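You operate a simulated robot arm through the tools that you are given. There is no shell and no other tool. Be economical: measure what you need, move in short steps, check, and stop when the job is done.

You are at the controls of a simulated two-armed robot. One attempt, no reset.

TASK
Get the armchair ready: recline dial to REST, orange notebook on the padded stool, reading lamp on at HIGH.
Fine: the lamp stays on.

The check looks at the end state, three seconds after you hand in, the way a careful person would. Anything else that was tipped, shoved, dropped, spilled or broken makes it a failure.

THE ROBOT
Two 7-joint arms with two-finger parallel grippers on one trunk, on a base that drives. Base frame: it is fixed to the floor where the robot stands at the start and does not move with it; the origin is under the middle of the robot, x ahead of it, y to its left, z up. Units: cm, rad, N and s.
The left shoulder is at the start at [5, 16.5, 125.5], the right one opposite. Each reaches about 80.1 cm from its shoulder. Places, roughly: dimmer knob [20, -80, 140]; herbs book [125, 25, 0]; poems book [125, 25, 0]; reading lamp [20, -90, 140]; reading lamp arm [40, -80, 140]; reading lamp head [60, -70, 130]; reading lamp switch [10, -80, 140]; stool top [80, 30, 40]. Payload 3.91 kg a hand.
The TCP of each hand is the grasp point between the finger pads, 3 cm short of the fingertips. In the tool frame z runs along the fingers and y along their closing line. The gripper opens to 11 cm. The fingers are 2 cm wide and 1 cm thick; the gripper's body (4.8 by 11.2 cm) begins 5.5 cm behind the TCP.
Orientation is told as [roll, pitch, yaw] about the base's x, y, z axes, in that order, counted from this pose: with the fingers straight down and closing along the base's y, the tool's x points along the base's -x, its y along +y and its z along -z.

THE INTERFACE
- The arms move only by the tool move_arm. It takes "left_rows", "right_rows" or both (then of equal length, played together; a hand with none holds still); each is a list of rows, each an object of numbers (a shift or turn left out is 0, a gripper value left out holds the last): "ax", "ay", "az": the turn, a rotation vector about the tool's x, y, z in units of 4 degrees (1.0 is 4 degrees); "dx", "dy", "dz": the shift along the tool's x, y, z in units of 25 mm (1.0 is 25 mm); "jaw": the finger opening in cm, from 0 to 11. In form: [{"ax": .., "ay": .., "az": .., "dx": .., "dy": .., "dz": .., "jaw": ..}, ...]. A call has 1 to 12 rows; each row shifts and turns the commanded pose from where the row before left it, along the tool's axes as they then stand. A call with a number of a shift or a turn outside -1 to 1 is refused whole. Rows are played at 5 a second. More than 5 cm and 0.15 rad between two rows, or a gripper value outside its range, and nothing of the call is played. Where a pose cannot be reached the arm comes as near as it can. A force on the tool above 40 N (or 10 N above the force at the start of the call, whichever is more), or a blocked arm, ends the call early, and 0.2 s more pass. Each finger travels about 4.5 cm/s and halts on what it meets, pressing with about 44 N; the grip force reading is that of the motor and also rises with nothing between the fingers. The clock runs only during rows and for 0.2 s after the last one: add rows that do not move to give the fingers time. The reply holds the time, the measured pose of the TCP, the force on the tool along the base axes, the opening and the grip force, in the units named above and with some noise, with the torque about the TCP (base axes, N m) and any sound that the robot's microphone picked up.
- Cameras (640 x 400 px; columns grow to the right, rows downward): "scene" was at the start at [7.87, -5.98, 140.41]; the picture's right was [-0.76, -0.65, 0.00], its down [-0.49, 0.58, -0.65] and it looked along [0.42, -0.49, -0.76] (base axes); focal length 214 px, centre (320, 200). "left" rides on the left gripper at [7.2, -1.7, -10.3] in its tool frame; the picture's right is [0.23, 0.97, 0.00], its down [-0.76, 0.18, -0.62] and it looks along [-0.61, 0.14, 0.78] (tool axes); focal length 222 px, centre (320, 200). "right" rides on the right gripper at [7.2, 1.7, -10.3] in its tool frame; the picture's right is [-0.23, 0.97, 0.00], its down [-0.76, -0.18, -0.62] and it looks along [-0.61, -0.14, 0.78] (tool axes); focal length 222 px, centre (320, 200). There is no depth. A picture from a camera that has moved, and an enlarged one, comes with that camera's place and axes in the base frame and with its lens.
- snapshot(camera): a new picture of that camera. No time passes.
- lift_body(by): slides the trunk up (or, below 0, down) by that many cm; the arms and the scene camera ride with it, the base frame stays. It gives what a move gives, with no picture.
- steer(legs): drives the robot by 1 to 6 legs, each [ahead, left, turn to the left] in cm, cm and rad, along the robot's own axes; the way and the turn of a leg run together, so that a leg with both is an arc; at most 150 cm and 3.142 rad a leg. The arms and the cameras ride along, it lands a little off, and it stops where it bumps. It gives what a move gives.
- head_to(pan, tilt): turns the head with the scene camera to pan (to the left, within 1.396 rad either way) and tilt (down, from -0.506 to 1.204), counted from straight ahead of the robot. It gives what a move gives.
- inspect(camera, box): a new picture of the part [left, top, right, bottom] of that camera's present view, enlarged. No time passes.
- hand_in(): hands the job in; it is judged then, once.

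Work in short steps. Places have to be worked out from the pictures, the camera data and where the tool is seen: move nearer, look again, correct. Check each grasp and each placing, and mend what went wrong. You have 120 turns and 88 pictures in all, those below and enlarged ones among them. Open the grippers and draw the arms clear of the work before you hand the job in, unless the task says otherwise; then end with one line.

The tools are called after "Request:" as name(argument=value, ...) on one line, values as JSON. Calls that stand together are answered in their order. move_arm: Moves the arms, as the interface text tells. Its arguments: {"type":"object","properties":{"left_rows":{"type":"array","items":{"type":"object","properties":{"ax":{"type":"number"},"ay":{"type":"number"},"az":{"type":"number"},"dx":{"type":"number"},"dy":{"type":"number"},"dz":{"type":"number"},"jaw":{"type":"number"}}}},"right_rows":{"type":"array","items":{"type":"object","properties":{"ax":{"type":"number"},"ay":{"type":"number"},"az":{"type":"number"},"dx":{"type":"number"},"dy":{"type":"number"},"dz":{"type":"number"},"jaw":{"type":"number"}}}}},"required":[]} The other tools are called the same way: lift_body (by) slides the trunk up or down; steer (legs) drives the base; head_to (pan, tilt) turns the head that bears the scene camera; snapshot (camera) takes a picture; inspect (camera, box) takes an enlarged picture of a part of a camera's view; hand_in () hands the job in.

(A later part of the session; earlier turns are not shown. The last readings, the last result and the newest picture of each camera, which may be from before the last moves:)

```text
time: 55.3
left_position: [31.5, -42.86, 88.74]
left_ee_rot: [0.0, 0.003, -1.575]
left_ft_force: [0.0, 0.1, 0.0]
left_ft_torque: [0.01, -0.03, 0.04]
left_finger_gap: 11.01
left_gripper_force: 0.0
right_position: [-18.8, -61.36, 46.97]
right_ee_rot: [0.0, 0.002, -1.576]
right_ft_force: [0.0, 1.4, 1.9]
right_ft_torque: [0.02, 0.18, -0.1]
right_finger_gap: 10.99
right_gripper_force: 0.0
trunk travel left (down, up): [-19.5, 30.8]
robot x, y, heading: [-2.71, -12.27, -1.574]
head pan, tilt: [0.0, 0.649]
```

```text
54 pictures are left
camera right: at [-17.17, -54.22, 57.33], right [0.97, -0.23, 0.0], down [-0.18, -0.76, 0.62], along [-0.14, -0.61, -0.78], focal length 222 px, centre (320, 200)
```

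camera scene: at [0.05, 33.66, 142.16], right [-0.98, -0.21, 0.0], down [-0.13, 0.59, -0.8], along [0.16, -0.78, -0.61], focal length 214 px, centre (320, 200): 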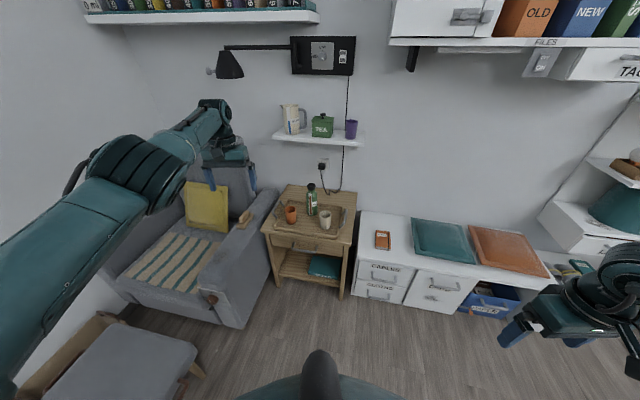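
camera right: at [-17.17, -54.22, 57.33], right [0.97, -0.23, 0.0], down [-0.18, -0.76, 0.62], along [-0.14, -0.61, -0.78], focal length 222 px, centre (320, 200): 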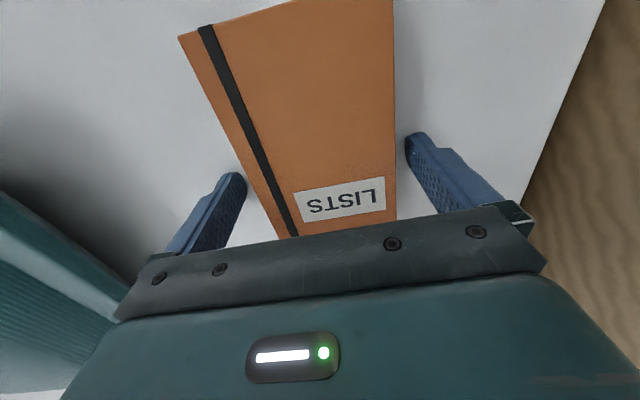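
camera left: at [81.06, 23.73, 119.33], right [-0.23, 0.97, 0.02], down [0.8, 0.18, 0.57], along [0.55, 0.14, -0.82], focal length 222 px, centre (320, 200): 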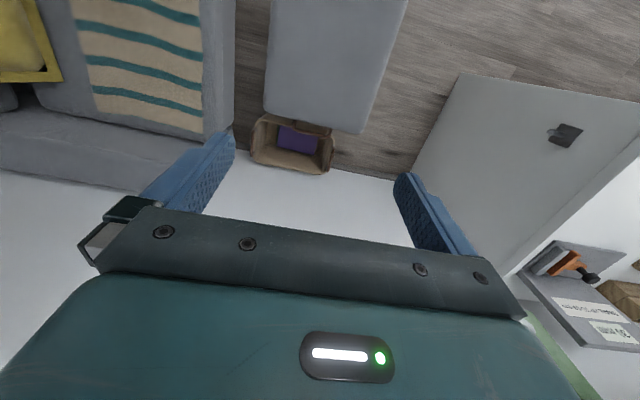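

Centered between fingers. Descend a bit more, watching force.

Request:
move_arm(right_rows=[{"dz": 0.2}, {"dz": 0.2}, {}])

```text
time: 55.8
left_position: [31.31, -42.72, 88.89]
left_ee_rot: [-0.001, -0.001, -1.573]
left_ft_force: [-0.4, 0.1, 0.2]
left_ft_torque: [0.0, 0.03, 0.0]
left_finger_gap: 10.98
left_gripper_force: 0.2
right_position: [-18.74, -61.48, 46.97]
right_ee_rot: [0.0, 0.002, -1.574]
right_ft_force: [-3.1, 13.3, 22.7]
right_ft_torque: [0.14, 0.39, 0.09]
right_finger_gap: 10.95
right_gripper_force: 0.0
trunk travel left (down, up): [-19.5, 30.8]
robot x, y, heading: [-2.36, -12.28, -1.58]
head pan, tilt: [0.0, 0.649]
stopped in row 2 (right hand): the force on the tool passed its limit at 48 N (the readings are from after the stop); the commanded pose is now the measured one
```

Fingertips touched at z≈44: probably the cabinet top. Lift 3 mm and close gently around the notebook.

Request:
move_arm(right_rows=[{"dz": -0.12}, {"jaw": 8.5}, {"jaw": 7}, {"jaw": 7}, {"jaw": 7}])

Request:
snapshot(camera="right")

```text
time: 57.0
left_position: [31.51, -42.95, 88.82]
left_ee_rot: [-0.001, 0.002, -1.573]
left_ft_force: [0.2, -0.1, 0.1]
left_ft_torque: [-0.01, -0.02, -0.02]
left_finger_gap: 10.97
left_gripper_force: 0.0
right_position: [-18.97, -61.4, 47.04]
right_ee_rot: [0.001, 0.003, -1.576]
right_ft_force: [0.1, -0.3, 0.5]
right_ft_torque: [-0.14, 0.06, 0.03]
right_finger_gap: 8.42
right_gripper_force: 43.9
trunk travel left (down, up): [-19.5, 30.8]
robot x, y, heading: [-2.27, -12.12, -1.577]
head pan, tilt: [0.0, 0.649]
```

```text
53 pictures are left
camera right: at [-17.2, -54.28, 57.37], right [0.97, -0.23, 0.0], down [-0.18, -0.76, 0.62], along [-0.14, -0.6, -0.78], focal length 222 px, centre (320, 200)
```

right: 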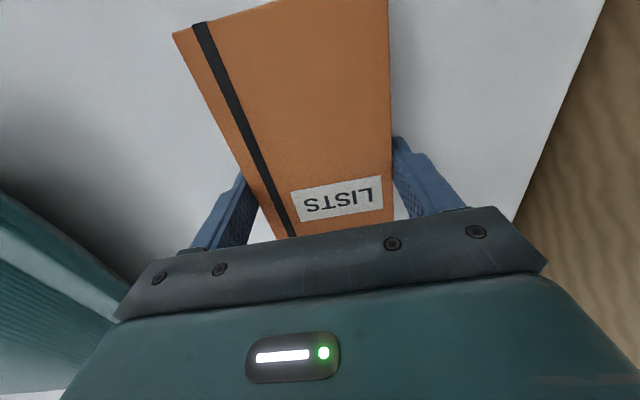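

Gripped at 8.4 cm with 44 N. Lift.

Request:
move_arm(right_rows=[{"dz": -0.4}, {"dz": -0.6}, {"dz": -1}, {"dz": -1}, {"dz": -1}, {"dz": -1}, {"dz": -1}, {"dz": -1}])

Request:
snapshot(camera="right")

```text
time: 58.8
left_position: [31.44, -42.89, 88.59]
left_ee_rot: [0.001, 0.002, -1.574]
left_ft_force: [-0.2, -0.3, 0.4]
left_ft_torque: [-0.01, 0.01, -0.02]
left_finger_gap: 11.0
left_gripper_force: 0.1
right_position: [-18.87, -61.55, 64.53]
right_ee_rot: [-0.001, 0.004, -1.576]
right_ft_force: [-0.8, 0.6, -0.5]
right_ft_torque: [-0.01, -0.02, -0.05]
right_finger_gap: 8.44
right_gripper_force: 43.7
trunk travel left (down, up): [-19.5, 30.8]
robot x, y, heading: [-2.24, -11.95, -1.573]
head pan, tilt: [0.0, 0.649]
```

```text
52 pictures are left
camera right: at [-17.22, -54.43, 74.88], right [0.97, -0.23, 0.0], down [-0.18, -0.76, 0.62], along [-0.14, -0.6, -0.78], focal length 222 px, centre (320, 200)
```

right: 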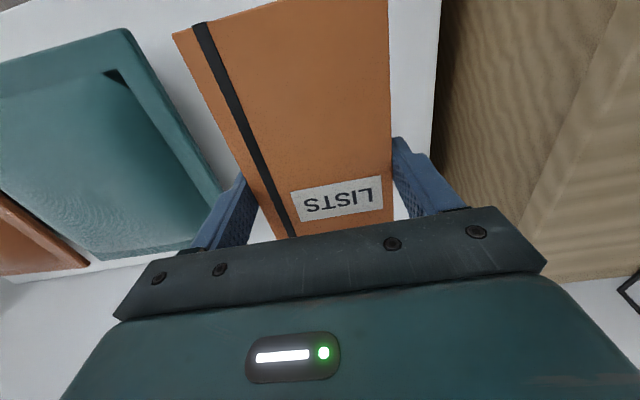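

Notebook held level. Back away, turn to face the stool, keeping distance.

Request:
steer(legs=[[-55, 0, 0], [0, 0, 1.57]])

Request:
head_to(pan=-0.2, tilt=0.75)

Request:
snapshot(camera="scene")

```text
time: 65.7
left_position: [28.87, 75.28, 88.67]
left_ee_rot: [0.001, 0.001, -0.013]
left_ft_force: [-0.2, 0.0, 0.4]
left_ft_torque: [0.0, 0.01, -0.01]
left_finger_gap: 11.0
left_gripper_force: 0.0
right_position: [47.24, 24.78, 64.43]
right_ee_rot: [0.0, 0.004, -0.012]
right_ft_force: [0.1, -0.2, -1.7]
right_ft_torque: [0.03, -0.06, 0.0]
right_finger_gap: 8.43
right_gripper_force: 43.9
trunk travel left (down, up): [-19.5, 30.8]
robot x, y, heading: [-1.9, 41.74, -0.011]
head pan, tilt: [0.0, 0.649]
```

```text
time: 66.4
left_position: [28.86, 75.22, 88.74]
left_ee_rot: [0.0, 0.002, -0.013]
left_ft_force: [0.2, -0.1, 0.5]
left_ft_torque: [0.02, 0.01, -0.02]
left_finger_gap: 11.01
left_gripper_force: 0.0
right_position: [47.17, 24.75, 64.43]
right_ee_rot: [0.0, 0.005, -0.013]
right_ft_force: [0.3, -0.3, -2.0]
right_ft_torque: [0.01, -0.01, 0.0]
right_finger_gap: 8.43
right_gripper_force: 43.9
trunk travel left (down, up): [-19.5, 30.8]
robot x, y, heading: [-2.23, 41.56, -0.011]
head pan, tilt: [-0.201, 0.75]
```

```text
51 pictures are left
camera scene: at [8.87, 39.8, 113.31], right [-0.21, -0.98, 0.0], down [-0.67, 0.14, -0.73], along [0.71, -0.15, -0.68], focal length 214 px, centre (320, 200)
```

scene: 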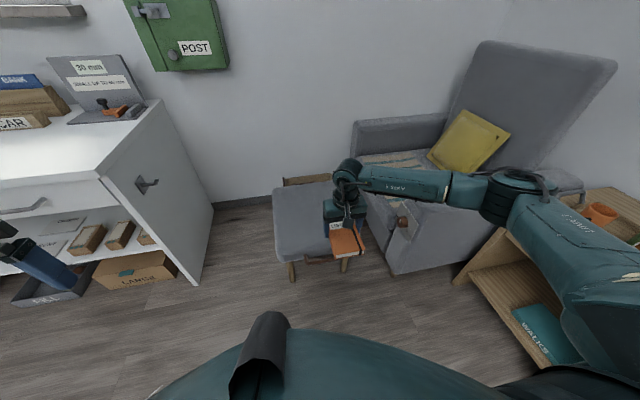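

Drive ahead 18 cm, then lower the trunk 10 cm (elbow stays well above the armrest).

Request:
steer(legs=[[18, 2, 0.01]])

Request:
move_arm(right_rows=[{"dx": -1}, {"dx": -1}, {"dx": -0.6}])

Request:
lift_body(by=-10)

Request:
snapshot(camera="scene")

Request:
snapshot(camera="right")

```text
time: 68.0
left_position: [47.09, 77.34, 88.8]
left_ee_rot: [0.0, 0.002, -0.002]
left_ft_force: [0.0, -0.2, -0.1]
left_ft_torque: [0.01, -0.03, 0.04]
left_finger_gap: 11.0
left_gripper_force: 0.1
right_position: [65.82, 27.14, 64.55]
right_ee_rot: [0.0, 0.004, -0.001]
right_ft_force: [0.0, -0.9, -1.5]
right_ft_torque: [0.02, 0.0, -0.01]
right_finger_gap: 8.41
right_gripper_force: 44.3
trunk travel left (down, up): [-19.5, 30.8]
robot x, y, heading: [16.43, 43.39, -0.005]
head pan, tilt: [-0.201, 0.75]
```

```text
time: 68.8
left_position: [47.07, 77.47, 88.87]
left_ee_rot: [0.0, 0.001, -0.001]
left_ft_force: [0.2, 0.2, -0.4]
left_ft_torque: [-0.01, 0.0, 0.0]
left_finger_gap: 11.0
left_gripper_force: 0.2
right_position: [72.4, 27.18, 64.32]
right_ee_rot: [0.0, 0.003, -0.001]
right_ft_force: [-0.8, -0.4, -1.4]
right_ft_torque: [0.0, -0.03, -0.01]
right_finger_gap: 8.41
right_gripper_force: 44.2
trunk travel left (down, up): [-19.5, 30.8]
robot x, y, heading: [16.64, 43.34, -0.004]
head pan, tilt: [-0.201, 0.75]
```

```text
time: 70.1
left_position: [46.98, 77.31, 78.85]
left_ee_rot: [0.001, 0.001, -0.002]
left_ft_force: [0.2, 0.1, -0.1]
left_ft_torque: [0.0, -0.01, -0.01]
left_finger_gap: 10.99
left_gripper_force: 0.1
right_position: [72.43, 27.13, 54.45]
right_ee_rot: [0.001, 0.003, -0.003]
right_ft_force: [0.2, 0.2, -1.9]
right_ft_torque: [0.02, -0.05, 0.01]
right_finger_gap: 8.44
right_gripper_force: 44.1
trunk travel left (down, up): [-9.5, 40.8]
robot x, y, heading: [16.45, 43.43, -0.003]
head pan, tilt: [-0.201, 0.75]
```

```text
50 pictures are left
camera scene: at [27.41, 41.73, 103.31], right [-0.2, -0.98, 0.0], down [-0.67, 0.14, -0.73], along [0.72, -0.15, -0.68], focal length 214 px, centre (320, 200)
```

scene: 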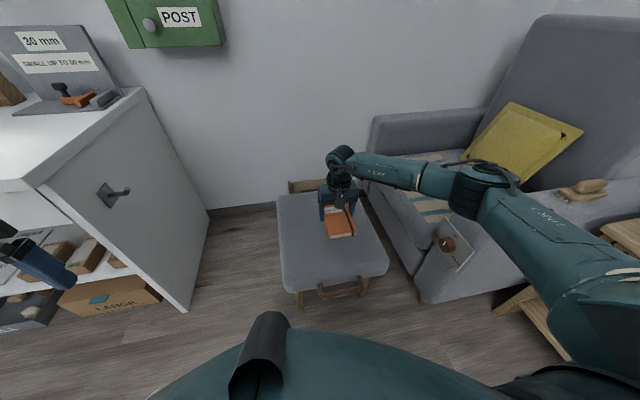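

```text
49 pictures are left
camera right: at [65.11, 28.88, 64.86], right [0.23, 0.97, 0.0], down [0.76, -0.18, 0.62], along [0.6, -0.14, -0.78], focal length 222 px, centre (320, 200)
```

right: 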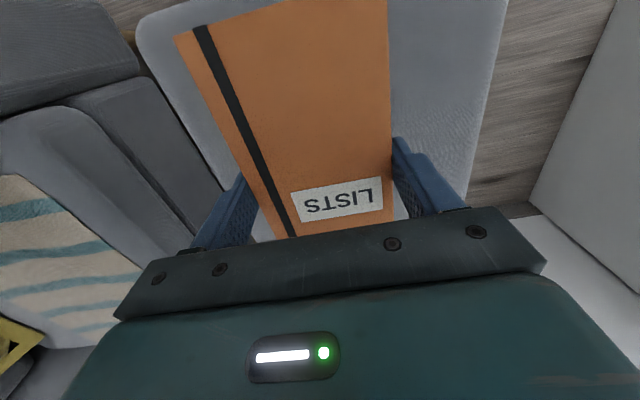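

Notebook is above the stool. Lower in steps until light contact.

Request:
move_arm(right_rows=[{"dz": 0.7}, {"dz": 0.7}, {"dz": 0.7}, {"dz": 0.5}, {}])

```text
time: 71.3
left_position: [47.01, 77.32, 78.75]
left_ee_rot: [0.0, 0.001, -0.001]
left_ft_force: [0.0, 0.8, -0.5]
left_ft_torque: [-0.01, 0.0, 0.0]
left_finger_gap: 10.99
left_gripper_force: 0.0
right_position: [72.27, 27.26, 48.03]
right_ee_rot: [-0.001, 0.003, -0.002]
right_ft_force: [-0.7, 0.5, -1.6]
right_ft_torque: [-0.01, 0.01, -0.01]
right_finger_gap: 8.42
right_gripper_force: 43.7
trunk travel left (down, up): [-9.5, 40.8]
robot x, y, heading: [16.4, 43.41, -0.002]
head pan, tilt: [-0.201, 0.75]
```

Request:
move_arm(right_rows=[{"dz": 0.2}, {"dz": 0.2}, {"dz": 0.2}, {"dz": 0.2}, {"dz": 0.2}, {"dz": 0.2}, {"dz": 0.2}, {"dz": 0.2}, {"dz": 0.2}])

```text
time: 73.3
left_position: [47.1, 77.45, 78.75]
left_ee_rot: [0.001, 0.002, -0.001]
left_ft_force: [0.1, 0.3, -0.1]
left_ft_torque: [-0.01, -0.02, -0.03]
left_finger_gap: 11.0
left_gripper_force: 0.1
right_position: [72.18, 27.24, 43.47]
right_ee_rot: [0.001, 0.003, -0.001]
right_ft_force: [0.2, -0.2, -0.8]
right_ft_torque: [-0.01, -0.03, 0.01]
right_finger_gap: 8.41
right_gripper_force: 44.0
trunk travel left (down, up): [-9.5, 40.8]
robot x, y, heading: [16.38, 43.21, -0.001]
head pan, tilt: [-0.201, 0.75]
```

No contact yet at 43.5; continue slowly.

Request:
move_arm(right_rows=[{"dz": 0.12}, {"dz": 0.12}, {"dz": 0.12}, {"dz": 0.12}, {"dz": 0.12}, {"dz": 0.12}])

```text
time: 74.7
left_position: [47.1, 77.42, 78.85]
left_ee_rot: [0.0, 0.003, -0.002]
left_ft_force: [-0.1, -0.2, 0.6]
left_ft_torque: [0.03, -0.01, -0.01]
left_finger_gap: 11.0
left_gripper_force: 0.0
right_position: [72.46, 27.34, 41.73]
right_ee_rot: [0.003, 0.004, -0.003]
right_ft_force: [-0.2, 0.1, -2.0]
right_ft_torque: [0.03, -0.01, 0.04]
right_finger_gap: 8.44
right_gripper_force: 44.0
trunk travel left (down, up): [-9.5, 40.8]
robot x, y, heading: [16.32, 43.28, -0.003]
head pan, tilt: [-0.201, 0.75]
```

Request:
inspect(camera="scene", box=[260, 170, 410, 300])

Request:
move_arm(right_rows=[{"dz": 0.12}, {"dz": 0.12}, {"dz": 0.12}])

```text
3.08 times, centred on (335, 235) of scene
camera zoom: at [27.42, 41.73, 103.31], right [-0.2, -0.98, 0.0], down [-0.67, 0.14, -0.73], along [0.72, -0.15, -0.68], focal length 660 px, centre (274, 92)
```

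zoom: 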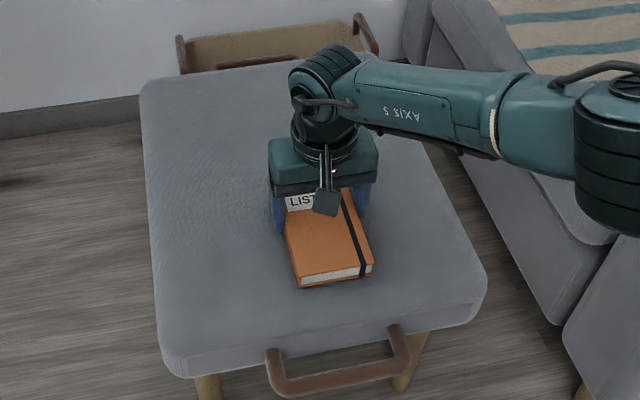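

```text
time: 75.5
left_position: [46.94, 77.43, 78.82]
left_ee_rot: [0.0, 0.004, -0.002]
left_ft_force: [-0.3, -0.3, 0.3]
left_ft_torque: [-0.01, 0.01, 0.01]
left_finger_gap: 11.01
left_gripper_force: 0.0
right_position: [72.49, 27.08, 41.08]
right_ee_rot: [0.001, 0.003, -0.001]
right_ft_force: [-1.8, 0.2, 8.4]
right_ft_torque: [-0.27, 0.29, 0.0]
right_finger_gap: 8.42
right_gripper_force: 44.1
trunk travel left (down, up): [-9.5, 40.8]
robot x, y, heading: [16.43, 43.53, -0.005]
head pan, tilt: [-0.201, 0.75]
```

Contact (8 N). Release, then lift straight up.

Request:
move_arm(right_rows=[{"jaw": 11}, {"jaw": 11}, {"jaw": 11}, {"jaw": 11}, {"dz": -0.5}, {"dz": -1}, {"dz": -1}, {"dz": -1}, {"dz": -1}, {"dz": -1}, {"dz": -1}])

Request:
lift_body(by=10)

Request:
inspect(camera="scene", box=[240, 150, 500, 320])

```text
time: 77.9
left_position: [47.08, 77.46, 78.75]
left_ee_rot: [0.001, 0.003, 0.0]
left_ft_force: [0.8, -0.8, 0.4]
left_ft_torque: [0.02, 0.02, -0.01]
left_finger_gap: 10.99
left_gripper_force: 0.1
right_position: [72.4, 27.18, 57.15]
right_ee_rot: [0.0, 0.003, -0.002]
right_ft_force: [-0.3, 0.2, -1.0]
right_ft_torque: [-0.02, 0.04, -0.03]
right_finger_gap: 10.98
right_gripper_force: 0.0
trunk travel left (down, up): [-9.5, 40.8]
robot x, y, heading: [16.29, 43.81, -0.003]
head pan, tilt: [-0.201, 0.75]
```

```text
time: 79.2
left_position: [46.92, 77.36, 88.81]
left_ee_rot: [-0.001, 0.002, -0.002]
left_ft_force: [-0.1, 1.1, -0.2]
left_ft_torque: [0.02, 0.02, 0.03]
left_finger_gap: 10.98
left_gripper_force: 0.0
right_position: [72.38, 27.19, 67.01]
right_ee_rot: [0.001, 0.005, -0.001]
right_ft_force: [-0.6, -0.2, 1.1]
right_ft_torque: [-0.04, 0.03, 0.0]
right_finger_gap: 10.98
right_gripper_force: 0.1
trunk travel left (down, up): [-19.5, 30.8]
robot x, y, heading: [16.76, 43.35, 0.0]
head pan, tilt: [-0.201, 0.75]
```

```text
2.35 times, centred on (370, 235) of scene
camera zoom: at [27.42, 41.74, 113.31], right [-0.2, -0.98, 0.0], down [-0.67, 0.14, -0.73], along [0.72, -0.15, -0.68], focal length 505 px, centre (202, 118)
```

zoom: 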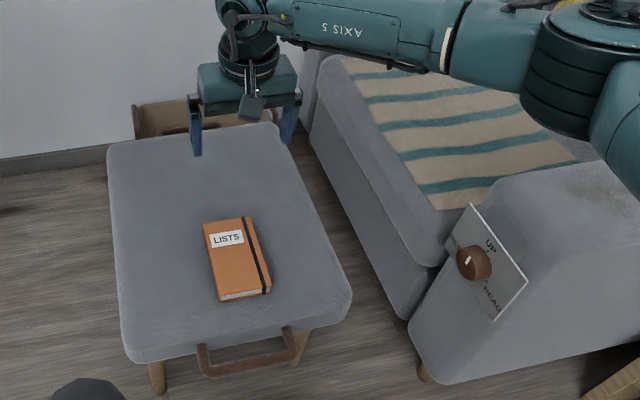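

Notebook rests on the stool. Now zoom in on the dial.

Request:
inspect(camera="scene", box=[415, 225, 475, 295])

```text
5.71 times, centred on (445, 260) of scene
camera zoom: at [27.42, 41.74, 113.31], right [-0.2, -0.98, 0.0], down [-0.67, 0.14, -0.73], along [0.72, -0.15, -0.68], focal length 1226 px, centre (-394, -143)
```

zoom: 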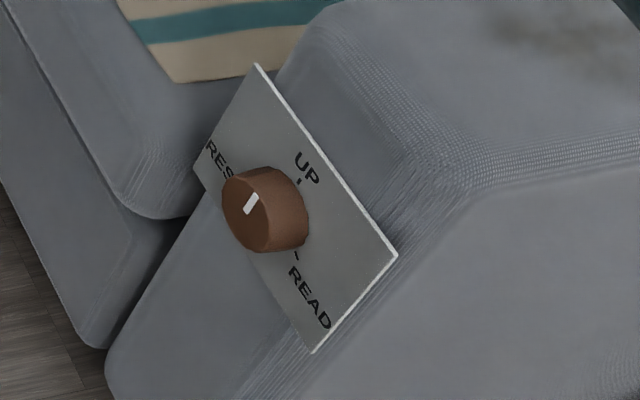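

The pointer is at UP; REST is to the viewer's left (+x). Dial centre ≈(58.9,-6,46.2), vertical panel. I'll use the left arm with fingers pointing −y. First retract the right arm, then turn.

Request:
move_arm(right_rows=[{"dx": 1, "dz": -0.6}, {"dx": 1, "dz": -0.6}, {"dx": 1, "dz": -0.6}, {"dx": 1, "dz": -0.6}, {"dx": 1, "dz": -0.6}, {"dx": 1, "dz": -0.6}, {"dx": 1, "dz": -0.6}, {"dx": 1, "dz": -0.6}, {"dx": 1, "dz": -0.6}, {"dx": 1, "dz": -0.6}])

Request:
steer(legs=[[0, 6, 0], [0, 0, -1.2]])

Request:
head_to(pan=0.4, tilt=0.8)

Request:
snapshot(camera="scene")

```text
time: 81.4
left_position: [47.01, 77.32, 88.71]
left_ee_rot: [-0.001, 0.002, -0.004]
left_ft_force: [-0.2, -0.8, 0.0]
left_ft_torque: [-0.04, 0.01, 0.0]
left_finger_gap: 11.01
left_gripper_force: 0.1
right_position: [47.31, 27.38, 82.02]
right_ee_rot: [0.001, 0.003, -0.005]
right_ft_force: [-0.8, 0.3, -0.9]
right_ft_torque: [-0.03, 0.01, -0.01]
right_finger_gap: 11.0
right_gripper_force: 0.1
trunk travel left (down, up): [-19.5, 30.8]
robot x, y, heading: [16.15, 43.84, -0.003]
head pan, tilt: [-0.201, 0.75]
```

```text
time: 85.6
left_position: [59.26, 33.46, 88.78]
left_ee_rot: [-0.001, 0.001, -1.197]
left_ft_force: [-0.2, 0.2, 0.4]
left_ft_torque: [-0.01, 0.0, -0.01]
left_finger_gap: 11.02
left_gripper_force: 0.0
right_position: [12.61, 14.69, 82.01]
right_ee_rot: [0.0, 0.004, -1.199]
right_ft_force: [-0.7, -0.1, -0.9]
right_ft_torque: [0.0, -0.01, -0.03]
right_finger_gap: 11.01
right_gripper_force: 0.1
trunk travel left (down, up): [-19.5, 30.8]
robot x, y, heading: [16.14, 49.87, -1.2]
head pan, tilt: [-0.201, 0.75]
```

```text
time: 86.6
left_position: [59.23, 33.59, 88.74]
left_ee_rot: [0.0, 0.001, -1.198]
left_ft_force: [-0.2, 0.2, 0.1]
left_ft_torque: [-0.02, 0.02, -0.02]
left_finger_gap: 10.99
left_gripper_force: 0.2
right_position: [12.52, 14.76, 82.08]
right_ee_rot: [-0.002, 0.003, -1.199]
right_ft_force: [0.2, -0.2, 1.0]
right_ft_torque: [-0.01, -0.01, -0.02]
right_finger_gap: 11.02
right_gripper_force: 0.0
trunk travel left (down, up): [-19.5, 30.8]
robot x, y, heading: [16.57, 49.18, -1.199]
head pan, tilt: [0.4, 0.799]
```

```text
45 pictures are left
camera scene: at [23.05, 40.93, 112.91], right [-0.72, -0.7, 0.0], down [-0.5, 0.51, -0.7], along [0.49, -0.5, -0.72], focal length 214 px, centre (320, 200)
```

scene: 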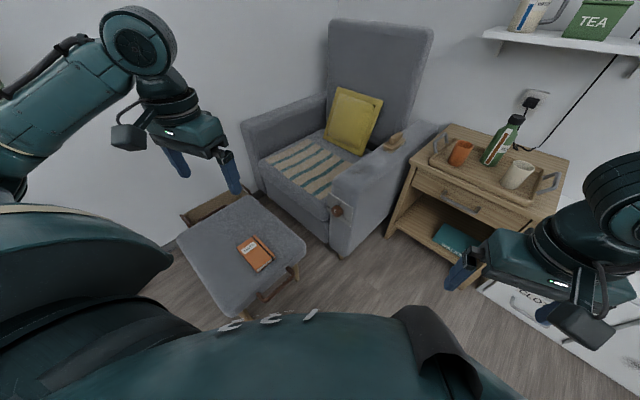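

Rotate the left hand to yaw 0 first (fingers down), then tilt fingers toward −y over free space.

Request:
move_arm(left_rows=[{"az": -1}, {"az": -1}, {"az": -1}, {"az": -1}, {"az": -1}, {"az": -1}, {"az": -1}, {"az": -1}, {"az": -1}, {"az": -1}, {"az": -1}, {"az": -1}])

Request:
move_arm(left_rows=[{"az": -1}, {"az": -1}, {"az": -1}, {"az": -1}, {"az": -1}, {"az": -0.2}, {"dy": -0.7, "ax": 1}, {"dy": -0.7, "ax": 1}, {"dy": -0.7, "ax": 1}, {"dy": -0.7, "ax": 1}, {"dy": -0.7, "ax": 1}, {"dy": -0.7, "ax": 1}])

```text
time: 89.2
left_position: [59.22, 33.52, 88.68]
left_ee_rot: [0.002, -0.001, -0.359]
left_ft_force: [0.4, 0.6, 0.0]
left_ft_torque: [0.01, -0.01, -0.02]
left_finger_gap: 10.98
left_gripper_force: 0.1
right_position: [12.8, 14.75, 82.04]
right_ee_rot: [0.0, 0.004, -1.2]
right_ft_force: [-0.5, 0.2, -0.8]
right_ft_torque: [0.03, -0.01, -0.02]
right_finger_gap: 10.99
right_gripper_force: 0.1
trunk travel left (down, up): [-19.5, 30.8]
robot x, y, heading: [16.45, 49.28, -1.198]
head pan, tilt: [0.4, 0.799]
```

```text
time: 91.8
left_position: [59.3, 23.15, 90.61]
left_ee_rot: [-0.42, 0.001, 0.004]
left_ft_force: [0.2, 0.3, 0.2]
left_ft_torque: [-0.01, -0.01, 0.02]
left_finger_gap: 10.99
left_gripper_force: 0.0
right_position: [12.75, 14.74, 81.93]
right_ee_rot: [0.0, 0.005, -1.2]
right_ft_force: [-0.4, -0.2, -0.1]
right_ft_torque: [-0.01, 0.04, 0.01]
right_finger_gap: 11.0
right_gripper_force: 0.0
trunk travel left (down, up): [-19.5, 30.8]
robot x, y, heading: [16.43, 49.69, -1.197]
head pan, tilt: [0.4, 0.799]
```

Request:
move_arm(left_rows=[{"ax": 1, "dz": 0.3}, {"ax": 1, "dz": 0.3}, {"ax": 1, "dz": 0.3}, {"ax": 1, "dz": 0.3}, {"ax": 1, "dz": 0.3}, {"ax": 1, "dz": 0.3}, {"ax": 1}, {"ax": 1}, {"ax": 1}, {"ax": 1}, {"ax": 1}, {"ax": 1}])

Request:
move_arm(left_rows=[{"ax": 1}, {"ax": 1}, {"ax": 1}, {"ax": 1}, {"ax": 0.5}])

Request:
snapshot(camera="scene")

```text
time: 94.4
left_position: [59.22, 20.72, 86.79]
left_ee_rot: [-1.255, 0.001, 0.003]
left_ft_force: [0.4, 0.4, -0.9]
left_ft_torque: [-0.01, 0.0, 0.01]
left_finger_gap: 11.0
left_gripper_force: 0.0
right_position: [12.74, 14.71, 81.92]
right_ee_rot: [-0.001, 0.004, -1.199]
right_ft_force: [-0.5, -0.6, -0.1]
right_ft_torque: [-0.01, -0.01, 0.0]
right_finger_gap: 11.01
right_gripper_force: 0.1
trunk travel left (down, up): [-19.5, 30.8]
robot x, y, heading: [16.45, 49.5, -1.202]
head pan, tilt: [0.4, 0.799]
```

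```text
time: 95.6
left_position: [60.55, 21.53, 86.9]
left_ee_rot: [-1.43, -0.017, 0.031]
left_ft_force: [0.0, -0.8, 0.1]
left_ft_torque: [0.01, 0.02, -0.03]
left_finger_gap: 10.99
left_gripper_force: 0.0
left hand out of reach, approached as far as the arm can: row 2, 4
right_position: [12.72, 14.85, 82.02]
right_ee_rot: [0.001, 0.003, -1.197]
right_ft_force: [-0.7, 0.4, -0.3]
right_ft_torque: [-0.03, 0.01, -0.02]
right_finger_gap: 11.0
right_gripper_force: 0.1
trunk travel left (down, up): [-19.5, 30.8]
robot x, y, heading: [16.24, 49.75, -1.195]
head pan, tilt: [0.4, 0.799]
```

```text
44 pictures are left
camera scene: at [23.06, 40.93, 112.91], right [-0.72, -0.7, 0.0], down [-0.5, 0.51, -0.7], along [0.49, -0.5, -0.72], focal length 214 px, centre (320, 200)
```

scene: 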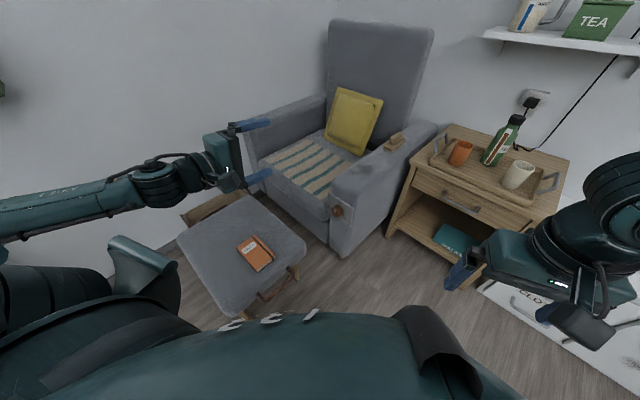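

Nearly there (roll −1.43). Move hand forward toward −y and finish the tilt.

Request:
move_arm(left_rows=[{"dz": 0.8}, {"dz": 0.8}, {"dz": 0.8}, {"dz": 0.8}, {"dz": 0.8}, {"ax": 1}, {"ax": 1}, {}])

Request:
head_to(pan=0.9, tilt=0.8)

Request:
snapshot(camera="scene")

```text
time: 97.4
left_position: [63.26, 18.63, 90.96]
left_ee_rot: [-1.565, -0.016, 0.031]
left_ft_force: [0.4, 0.2, 0.5]
left_ft_torque: [-0.01, -0.01, -0.01]
left_finger_gap: 11.01
left_gripper_force: 0.1
left hand out of reach, approached as far as the arm can: row 2, 3, 4, 5, 6, 7
right_position: [12.65, 14.63, 82.13]
right_ee_rot: [0.001, 0.003, -1.199]
right_ft_force: [-0.4, 0.0, 0.2]
right_ft_torque: [0.0, -0.01, 0.02]
right_finger_gap: 11.01
right_gripper_force: 0.0
trunk travel left (down, up): [-19.5, 30.8]
robot x, y, heading: [16.5, 49.59, -1.2]
head pan, tilt: [0.4, 0.799]
```

```text
time: 98.4
left_position: [63.23, 18.7, 90.97]
left_ee_rot: [-1.566, -0.016, 0.03]
left_ft_force: [-0.3, 1.0, -0.2]
left_ft_torque: [-0.01, -0.01, -0.01]
left_finger_gap: 11.0
left_gripper_force: 0.0
right_position: [12.6, 14.82, 82.07]
right_ee_rot: [0.001, 0.003, -1.199]
right_ft_force: [0.1, -0.5, 0.6]
right_ft_torque: [-0.01, -0.01, -0.02]
right_finger_gap: 10.99
right_gripper_force: 0.1
trunk travel left (down, up): [-19.5, 30.8]
robot x, y, heading: [16.49, 49.93, -1.202]
head pan, tilt: [0.901, 0.799]
```

```text
43 pictures are left
camera scene: at [25.14, 44.34, 112.91], right [-0.3, -0.96, 0.0], down [-0.68, 0.21, -0.7], along [0.67, -0.21, -0.72], focal length 214 px, centre (320, 200)
```

scene: 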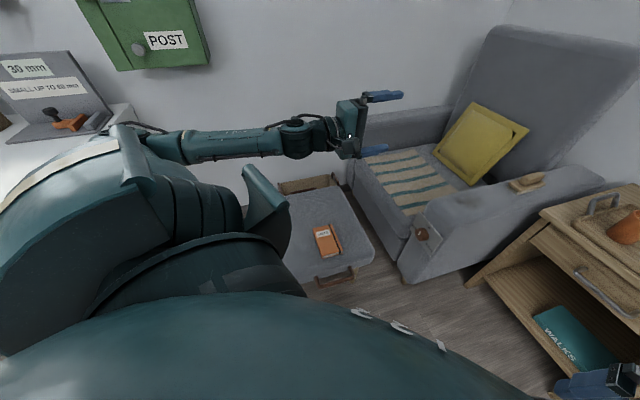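

The arm is limited going forward here, so I'll shift the base (world −y 12, −x 4) and lower the trunk instead.

Request:
steer(legs=[[9.6, -8.3, 0]])

Request:
lift_body(by=-19)

Request:
move_arm(left_rows=[{"dy": 0.8}, {"dy": 0.8}, {"dy": 0.8}, {"dy": 0.8}, {}])

Request:
snapshot(camera="scene")

```text
time: 99.8
left_position: [58.85, 6.79, 91.08]
left_ee_rot: [-1.566, -0.015, 0.035]
left_ft_force: [0.2, -0.2, 0.5]
left_ft_torque: [-0.04, 0.01, 0.03]
left_finger_gap: 11.0
left_gripper_force: 0.0
right_position: [8.39, 2.88, 81.94]
right_ee_rot: [0.0, 0.003, -1.196]
right_ft_force: [-0.1, -0.5, -0.2]
right_ft_torque: [0.0, 0.01, 0.0]
right_finger_gap: 11.01
right_gripper_force: 0.2
trunk travel left (down, up): [-19.5, 30.8]
robot x, y, heading: [12.25, 37.72, -1.196]
head pan, tilt: [0.901, 0.799]
```

```text
time: 101.9
left_position: [58.77, 6.77, 71.93]
left_ee_rot: [-1.564, -0.016, 0.035]
left_ft_force: [-0.2, 0.1, 0.9]
left_ft_torque: [0.0, 0.01, -0.03]
left_finger_gap: 11.0
left_gripper_force: 0.0
right_position: [8.29, 2.86, 63.04]
right_ee_rot: [-0.001, 0.004, -1.197]
right_ft_force: [0.0, -0.9, 0.7]
right_ft_torque: [0.0, 0.0, -0.01]
right_finger_gap: 11.0
right_gripper_force: 0.0
trunk travel left (down, up): [-0.5, 49.8]
robot x, y, heading: [11.85, 38.03, -1.197]
head pan, tilt: [0.901, 0.799]
```

```text
time: 103.1
left_position: [58.81, 10.18, 68.06]
left_ee_rot: [-1.566, -0.015, 0.034]
left_ft_force: [0.1, 0.2, -0.1]
left_ft_torque: [-0.04, -0.01, 0.03]
left_finger_gap: 10.99
left_gripper_force: 0.1
left hand out of reach, approached as far as the arm can: row 1, 2, 3, 4
right_position: [8.45, 2.96, 63.05]
right_ee_rot: [0.0, 0.002, -1.195]
right_ft_force: [1.0, 0.3, 0.2]
right_ft_torque: [-0.01, -0.04, 0.02]
right_finger_gap: 10.98
right_gripper_force: 0.1
trunk travel left (down, up): [-0.5, 49.8]
robot x, y, heading: [11.95, 37.42, -1.199]
head pan, tilt: [0.901, 0.799]
```

```text
42 pictures are left
camera scene: at [20.76, 32.51, 93.91], right [-0.29, -0.96, 0.0], down [-0.69, 0.21, -0.7], along [0.67, -0.2, -0.72], focal length 214 px, centre (320, 200)
```

scene: 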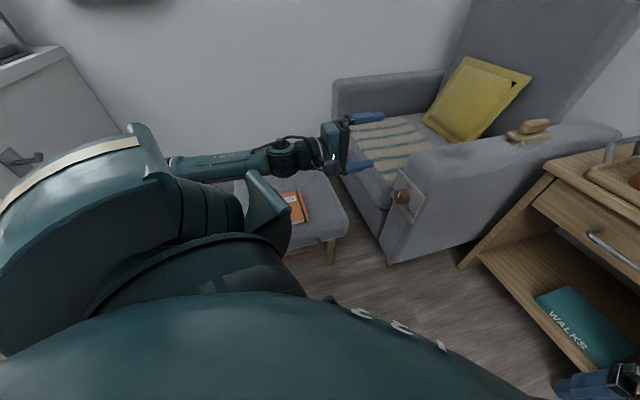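

Wrist joint limit: the forearm must come more from +y. Back the base off to about (25,58) with heading −1.57.

Request:
steer(legs=[[-13.9, 19.4, 0], [0, 0, -0.37]])

Request:
move_arm(left_rows=[{"ay": -1}, {"ay": -1}, {"ay": -1}, {"ay": -1}, {"ay": -1}, {"ay": -0.3}, {"dz": 0.6}, {"dz": 0.6}, {"dz": 0.6}])

Request:
snapshot(camera="scene")

```text
time: 106.5
left_position: [58.95, 15.09, 68.0]
left_ee_rot: [-1.567, -0.016, -0.334]
left_ft_force: [0.2, 0.6, -0.4]
left_ft_torque: [0.0, 0.02, -0.04]
left_finger_gap: 11.02
left_gripper_force: 0.0
right_position: [9.14, 26.41, 63.04]
right_ee_rot: [0.0, 0.003, -1.563]
right_ft_force: [-0.3, -0.3, -0.2]
right_ft_torque: [0.01, -0.03, 0.03]
right_finger_gap: 10.99
right_gripper_force: 0.1
trunk travel left (down, up): [-0.5, 49.8]
robot x, y, heading: [25.21, 58.12, -1.565]
head pan, tilt: [0.901, 0.799]
```

```text
time: 108.5
left_position: [62.74, 13.52, 71.54]
left_ee_rot: [-1.569, -0.018, 0.036]
left_ft_force: [1.4, 0.1, -0.2]
left_ft_torque: [-0.01, 0.02, 0.02]
left_finger_gap: 11.02
left_gripper_force: 0.2
left hand out of reach, approached as far as the arm can: row 1, 2, 3, 4, 5, 6, 7, 8, 9
right_position: [9.16, 26.38, 62.97]
right_ee_rot: [0.001, 0.004, -1.563]
right_ft_force: [0.2, 0.4, -0.3]
right_ft_torque: [-0.01, -0.04, 0.0]
right_finger_gap: 11.01
right_gripper_force: 0.1
trunk travel left (down, up): [-0.5, 49.8]
robot x, y, heading: [25.43, 57.85, -1.562]
head pan, tilt: [0.901, 0.799]
```

```text
41 pictures are left
camera scene: at [31.42, 49.62, 93.91], right [-0.62, -0.79, 0.0], down [-0.56, 0.44, -0.7], along [0.55, -0.43, -0.72], focal length 214 px, centre (320, 200)
```

scene: 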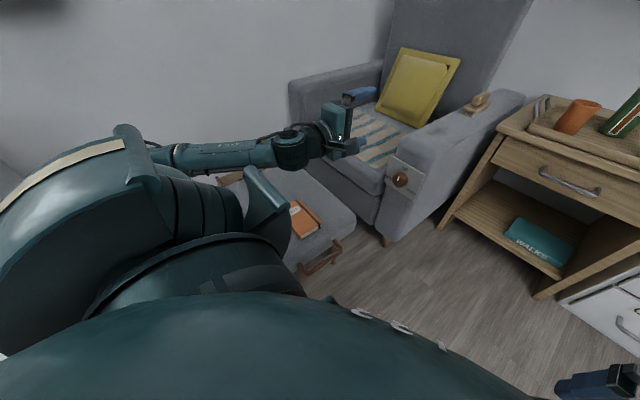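

Probably the wrist roll is at its limit (hand rolled −90° from natural). Roll it back to see whether reach frees up; I'll then grip with camera ±45° about "down".

Request:
move_arm(left_rows=[{"az": 1}, {"az": 1}, {"az": 1}, {"az": 1}, {"az": 1}, {"az": 1}, {"az": 1}, {"az": 1}, {"az": 1}, {"az": 1}, {"az": 1}, {"az": 1}])

Request:
move_arm(left_rows=[{"az": 1}, {"az": 1}, {"az": 1}, {"az": 1}, {"az": 1}, {"az": 1}, {"az": 1}, {"az": 1}, {"az": 1}, {"az": 1}, {"az": 1}])

```text
time: 111.1
left_position: [62.61, 13.52, 71.42]
left_ee_rot: [-1.573, -0.855, 0.038]
left_ft_force: [0.6, 0.1, 0.4]
left_ft_torque: [0.02, -0.02, 0.01]
left_finger_gap: 11.01
left_gripper_force: 0.0
right_position: [9.18, 26.48, 62.99]
right_ee_rot: [-0.002, 0.004, -1.563]
right_ft_force: [-0.4, 0.7, -0.3]
right_ft_torque: [0.02, 0.0, 0.02]
right_finger_gap: 11.01
right_gripper_force: 0.0
trunk travel left (down, up): [-0.5, 49.8]
robot x, y, heading: [25.2, 57.9, -1.565]
head pan, tilt: [0.901, 0.799]
```

```text
time: 113.5
left_position: [62.6, 13.66, 71.47]
left_ee_rot: [1.579, -1.519, -3.114]
left_ft_force: [-0.8, 0.4, 0.7]
left_ft_torque: [-0.02, 0.01, 0.01]
left_finger_gap: 10.98
left_gripper_force: 0.1
right_position: [9.19, 26.43, 63.05]
right_ee_rot: [0.0, 0.004, -1.563]
right_ft_force: [-0.3, 0.2, 1.5]
right_ft_torque: [0.01, 0.01, 0.03]
right_finger_gap: 11.02
right_gripper_force: 0.0
trunk travel left (down, up): [-0.5, 49.8]
robot x, y, heading: [25.32, 57.84, -1.563]
head pan, tilt: [0.901, 0.799]
```

Request:
move_arm(left_rows=[{"dx": 0.8}, {"dx": 0.8}, {"dx": 0.8}, {"dx": 0.8}])

Request:
snapshot(camera="left")

```text
time: 114.5
left_position: [63.14, 13.48, 63.53]
left_ee_rot: [1.593, -1.519, -3.127]
left_ft_force: [-0.7, -0.1, 0.5]
left_ft_torque: [0.02, 0.0, -0.02]
left_finger_gap: 11.0
left_gripper_force: 0.0
right_position: [9.26, 26.56, 62.95]
right_ee_rot: [0.001, 0.003, -1.564]
right_ft_force: [0.4, -0.5, 0.6]
right_ft_torque: [0.01, 0.03, 0.02]
right_finger_gap: 11.0
right_gripper_force: 0.0
trunk travel left (down, up): [-0.5, 49.8]
robot x, y, heading: [25.28, 57.73, -1.562]
head pan, tilt: [0.901, 0.799]
```

```text
40 pictures are left
camera left: at [61.31, 23.77, 56.19], right [0.98, 0.04, -0.18], down [0.12, 0.63, 0.77], along [0.14, -0.78, 0.61], focal length 222 px, centre (320, 200)
```

left: 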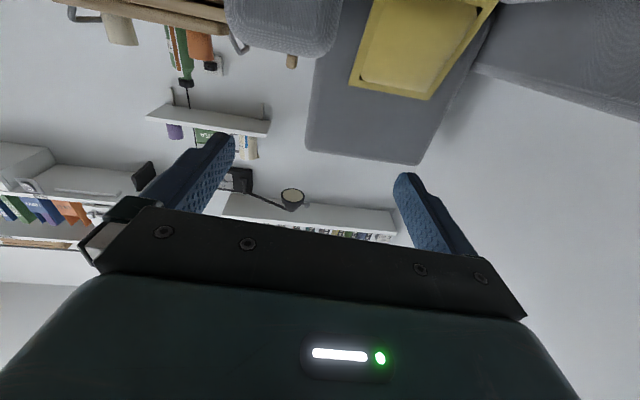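

Reach is free at natural roll. Roll to φ≈−36° (camera low-right, clear of the stool) and come down to the knob's height.

Request:
move_arm(left_rows=[{"az": -1}, {"az": -1}, {"az": -1}, {"az": -1}, {"az": -1}, {"az": -1}, {"az": -1}, {"az": -1}, {"az": -1}])

Request:
move_arm(left_rows=[{"dx": 0.9, "dy": 0.37}, {"dx": 0.9, "dy": 0.37}, {"dx": 0.9, "dy": 0.37}, {"dx": 0.9, "dy": 0.37}])

Request:
snapshot(camera="left")

```text
time: 116.5
left_position: [63.12, 13.51, 63.58]
left_ee_rot: [-1.569, -0.994, 0.039]
left_ft_force: [0.1, 0.6, 0.4]
left_ft_torque: [-0.01, 0.04, -0.03]
left_finger_gap: 10.99
left_gripper_force: 0.1
right_position: [9.26, 26.41, 63.09]
right_ee_rot: [0.001, 0.004, -1.563]
right_ft_force: [0.3, 0.5, 1.0]
right_ft_torque: [0.01, 0.03, 0.01]
right_finger_gap: 10.99
right_gripper_force: 0.1
trunk travel left (down, up): [-0.5, 49.8]
robot x, y, heading: [24.98, 57.55, -1.566]
head pan, tilt: [0.901, 0.799]
```

```text
time: 117.5
left_position: [61.07, 13.72, 53.85]
left_ee_rot: [-1.571, -0.994, 0.04]
left_ft_force: [0.2, 0.2, 0.4]
left_ft_torque: [-0.01, 0.02, -0.01]
left_finger_gap: 10.99
left_gripper_force: 0.0
right_position: [9.16, 26.46, 63.11]
right_ee_rot: [0.0, 0.003, -1.563]
right_ft_force: [0.0, 0.2, -0.3]
right_ft_torque: [0.0, -0.01, 0.01]
right_finger_gap: 11.02
right_gripper_force: 0.1
trunk travel left (down, up): [-0.5, 49.8]
robot x, y, heading: [25.05, 57.6, -1.566]
head pan, tilt: [0.901, 0.799]
```

```text
39 pictures are left
camera left: at [55.26, 23.76, 48.72], right [0.69, 0.03, -0.72], down [0.54, 0.64, 0.54], along [0.48, -0.76, 0.43], focal length 222 px, centre (320, 200)
```

left: 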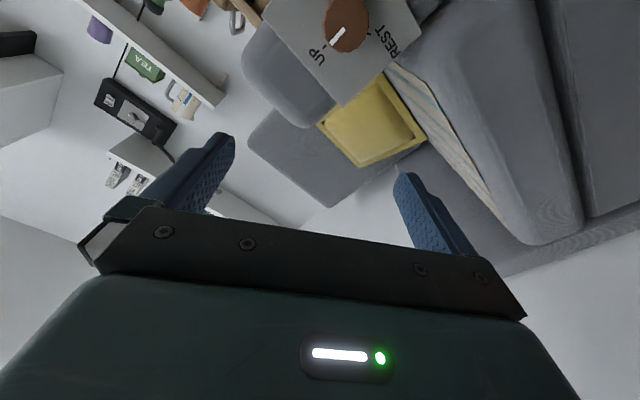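

Pointer at UP confirmed, REST toward +x. Knob axis ≈(58.5,46.5). Move forward then down to just in front of the knob.

Request:
move_arm(left_rows=[{"dz": 0.776}, {"dz": 0.776}, {"dz": 0.776}, {"dz": 0.776}, {"dz": 0.776}, {"dx": 0.76, "dy": 0.2}, {"dx": 0.76, "dy": 0.2}, {"dx": 0.76, "dy": 0.2}, {"dx": 0.76, "dy": 0.2}])

Request:
snapshot(camera="left")

Request:
head_to(pan=0.7, tilt=0.75)

Request:
snapshot(camera="scene")

```text
time: 119.5
left_position: [59.3, 3.7, 46.39]
left_ee_rot: [-1.571, -0.994, 0.038]
left_ft_force: [0.2, -0.5, 0.8]
left_ft_torque: [0.01, 0.02, 0.01]
left_finger_gap: 11.02
left_gripper_force: 0.1
right_position: [9.22, 26.5, 63.03]
right_ee_rot: [0.0, 0.003, -1.563]
right_ft_force: [0.2, -0.5, 0.5]
right_ft_torque: [0.02, 0.0, -0.02]
right_finger_gap: 10.98
right_gripper_force: 0.0
trunk travel left (down, up): [-0.5, 49.8]
robot x, y, heading: [25.28, 57.49, -1.563]
head pan, tilt: [0.901, 0.799]
```

```text
38 pictures are left
camera left: at [53.47, 13.87, 41.31], right [0.69, 0.03, -0.72], down [0.54, 0.64, 0.54], along [0.48, -0.76, 0.43], focal length 222 px, centre (320, 200)
```

left: 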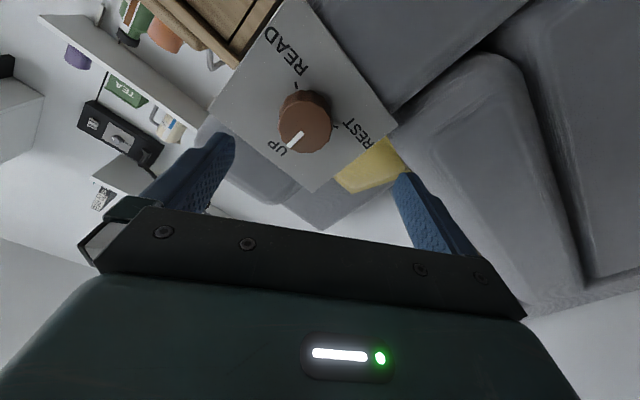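

```text
time: 120.2
left_position: [59.26, 3.73, 46.6]
left_ee_rot: [-1.571, -0.994, 0.038]
left_ft_force: [0.1, 0.4, -0.8]
left_ft_torque: [-0.04, 0.01, 0.03]
left_finger_gap: 11.0
left_gripper_force: 0.1
right_position: [9.17, 26.43, 63.07]
right_ee_rot: [0.0, 0.003, -1.563]
right_ft_force: [0.7, 0.0, 0.9]
right_ft_torque: [0.01, -0.05, 0.0]
right_finger_gap: 10.98
right_gripper_force: 0.1
trunk travel left (down, up): [-0.5, 49.8]
robot x, y, heading: [25.16, 57.79, -1.564]
head pan, tilt: [0.7, 0.75]
```

```text
37 pictures are left
camera scene: at [30.45, 48.28, 94.31], right [-0.76, -0.65, 0.0], down [-0.44, 0.52, -0.73], along [0.48, -0.56, -0.68], focal length 214 px, centre (320, 200)
```

scene: 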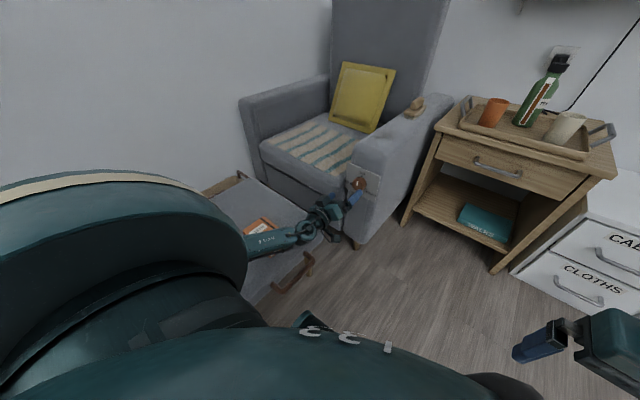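

Knob face centre ≈(58.2,−3.3,46.9). Correct by −1.2 cm in x and advance so the fingers straddle the knob.

Request:
move_arm(left_rows=[{"dx": 0.1, "dy": -0.5}, {"dz": 0.6}, {"dz": 0.6}, {"dz": 0.6}, {"dz": 0.6}, {}])

Request:
snapshot(camera="left")

```text
time: 121.6
left_position: [58.19, -2.42, 47.01]
left_ee_rot: [-1.571, -0.994, 0.038]
left_ft_force: [0.1, -0.6, 0.0]
left_ft_torque: [0.01, 0.0, 0.01]
left_finger_gap: 10.99
left_gripper_force: 0.2
right_position: [9.15, 26.48, 63.02]
right_ee_rot: [0.0, 0.003, -1.564]
right_ft_force: [-0.7, -0.2, 0.2]
right_ft_torque: [0.01, 0.0, -0.01]
right_finger_gap: 11.0
right_gripper_force: 0.1
trunk travel left (down, up): [-0.5, 49.8]
robot x, y, heading: [25.14, 57.72, -1.563]
head pan, tilt: [0.7, 0.75]
```

```text
36 pictures are left
camera left: at [52.35, 7.77, 41.84], right [0.69, 0.03, -0.72], down [0.54, 0.64, 0.54], along [0.48, -0.76, 0.43], focal length 222 px, centre (320, 200)
```

left: 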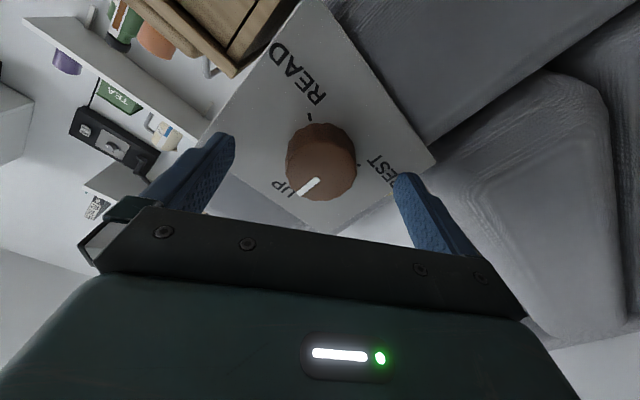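

Fingers flank the knob. Close.

Request:
move_arm(left_rows=[{"dz": 0.25}, {"jaw": 8}, {"jaw": 6}, {"jaw": 4}, {"jaw": 2}, {}, {}])

Request:
snapshot(camera="left")

```text
time: 123.2
left_position: [58.2, -2.95, 46.97]
left_ee_rot: [-1.57, -0.994, 0.038]
left_ft_force: [2.6, -2.4, -1.5]
left_ft_torque: [0.13, 0.0, 0.22]
left_finger_gap: 4.63
left_gripper_force: 45.4
right_position: [9.19, 26.45, 63.09]
right_ee_rot: [-0.001, 0.003, -1.563]
right_ft_force: [-0.3, -0.5, 0.3]
right_ft_torque: [-0.01, 0.0, 0.0]
right_finger_gap: 10.99
right_gripper_force: 0.1
trunk travel left (down, up): [-0.5, 49.8]
robot x, y, heading: [25.0, 57.4, -1.56]
head pan, tilt: [0.7, 0.75]
```

```text
35 pictures are left
camera left: at [52.4, 7.2, 41.83], right [0.69, 0.03, -0.72], down [0.54, 0.64, 0.54], along [0.48, -0.76, 0.43], focal length 222 px, centre (320, 200)
```

left: 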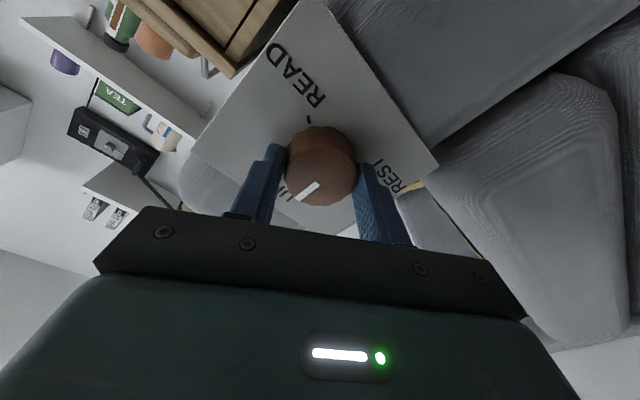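

Gripped (4.6 cm). Turn counter-clockwise (toward REST) 44°.

Request:
move_arm(left_rows=[{"az": -1}, {"az": -1}, {"az": -1}, {"az": -1}, {"az": -1}, {"az": -1}, {"az": -1}, {"az": -1}, {"az": -1}, {"az": -1}, {"az": -1}])

Request:
snapshot(camera="left")

```text
time: 125.1
left_position: [58.88, -3.03, 47.26]
left_ee_rot: [-1.557, -0.51, -0.006]
left_ft_force: [1.1, 4.8, 4.7]
left_ft_torque: [0.4, -0.04, -0.02]
left_finger_gap: 4.67
left_gripper_force: 27.3
right_position: [9.13, 26.65, 63.11]
right_ee_rot: [0.002, 0.004, -1.566]
right_ft_force: [0.5, 0.0, -0.3]
right_ft_torque: [0.02, 0.04, 0.04]
right_finger_gap: 10.99
right_gripper_force: 0.0
trunk travel left (down, up): [-0.5, 49.8]
robot x, y, heading: [24.81, 57.97, -1.569]
head pan, tilt: [0.7, 0.75]
stopped in row 9 (left hand): the force on the tool passed its limit at 60 N (the readings are from after the stop); the commanded pose is now the measured one
```

```text
34 pictures are left
camera left: at [51.67, 7.37, 45.38], right [0.28, 0.01, -0.96], down [0.75, 0.62, 0.22], along [0.6, -0.78, 0.16], focal length 222 px, centre (320, 200)
```

left: 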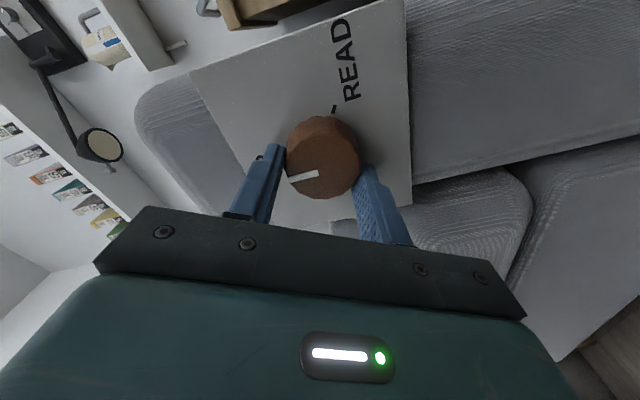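

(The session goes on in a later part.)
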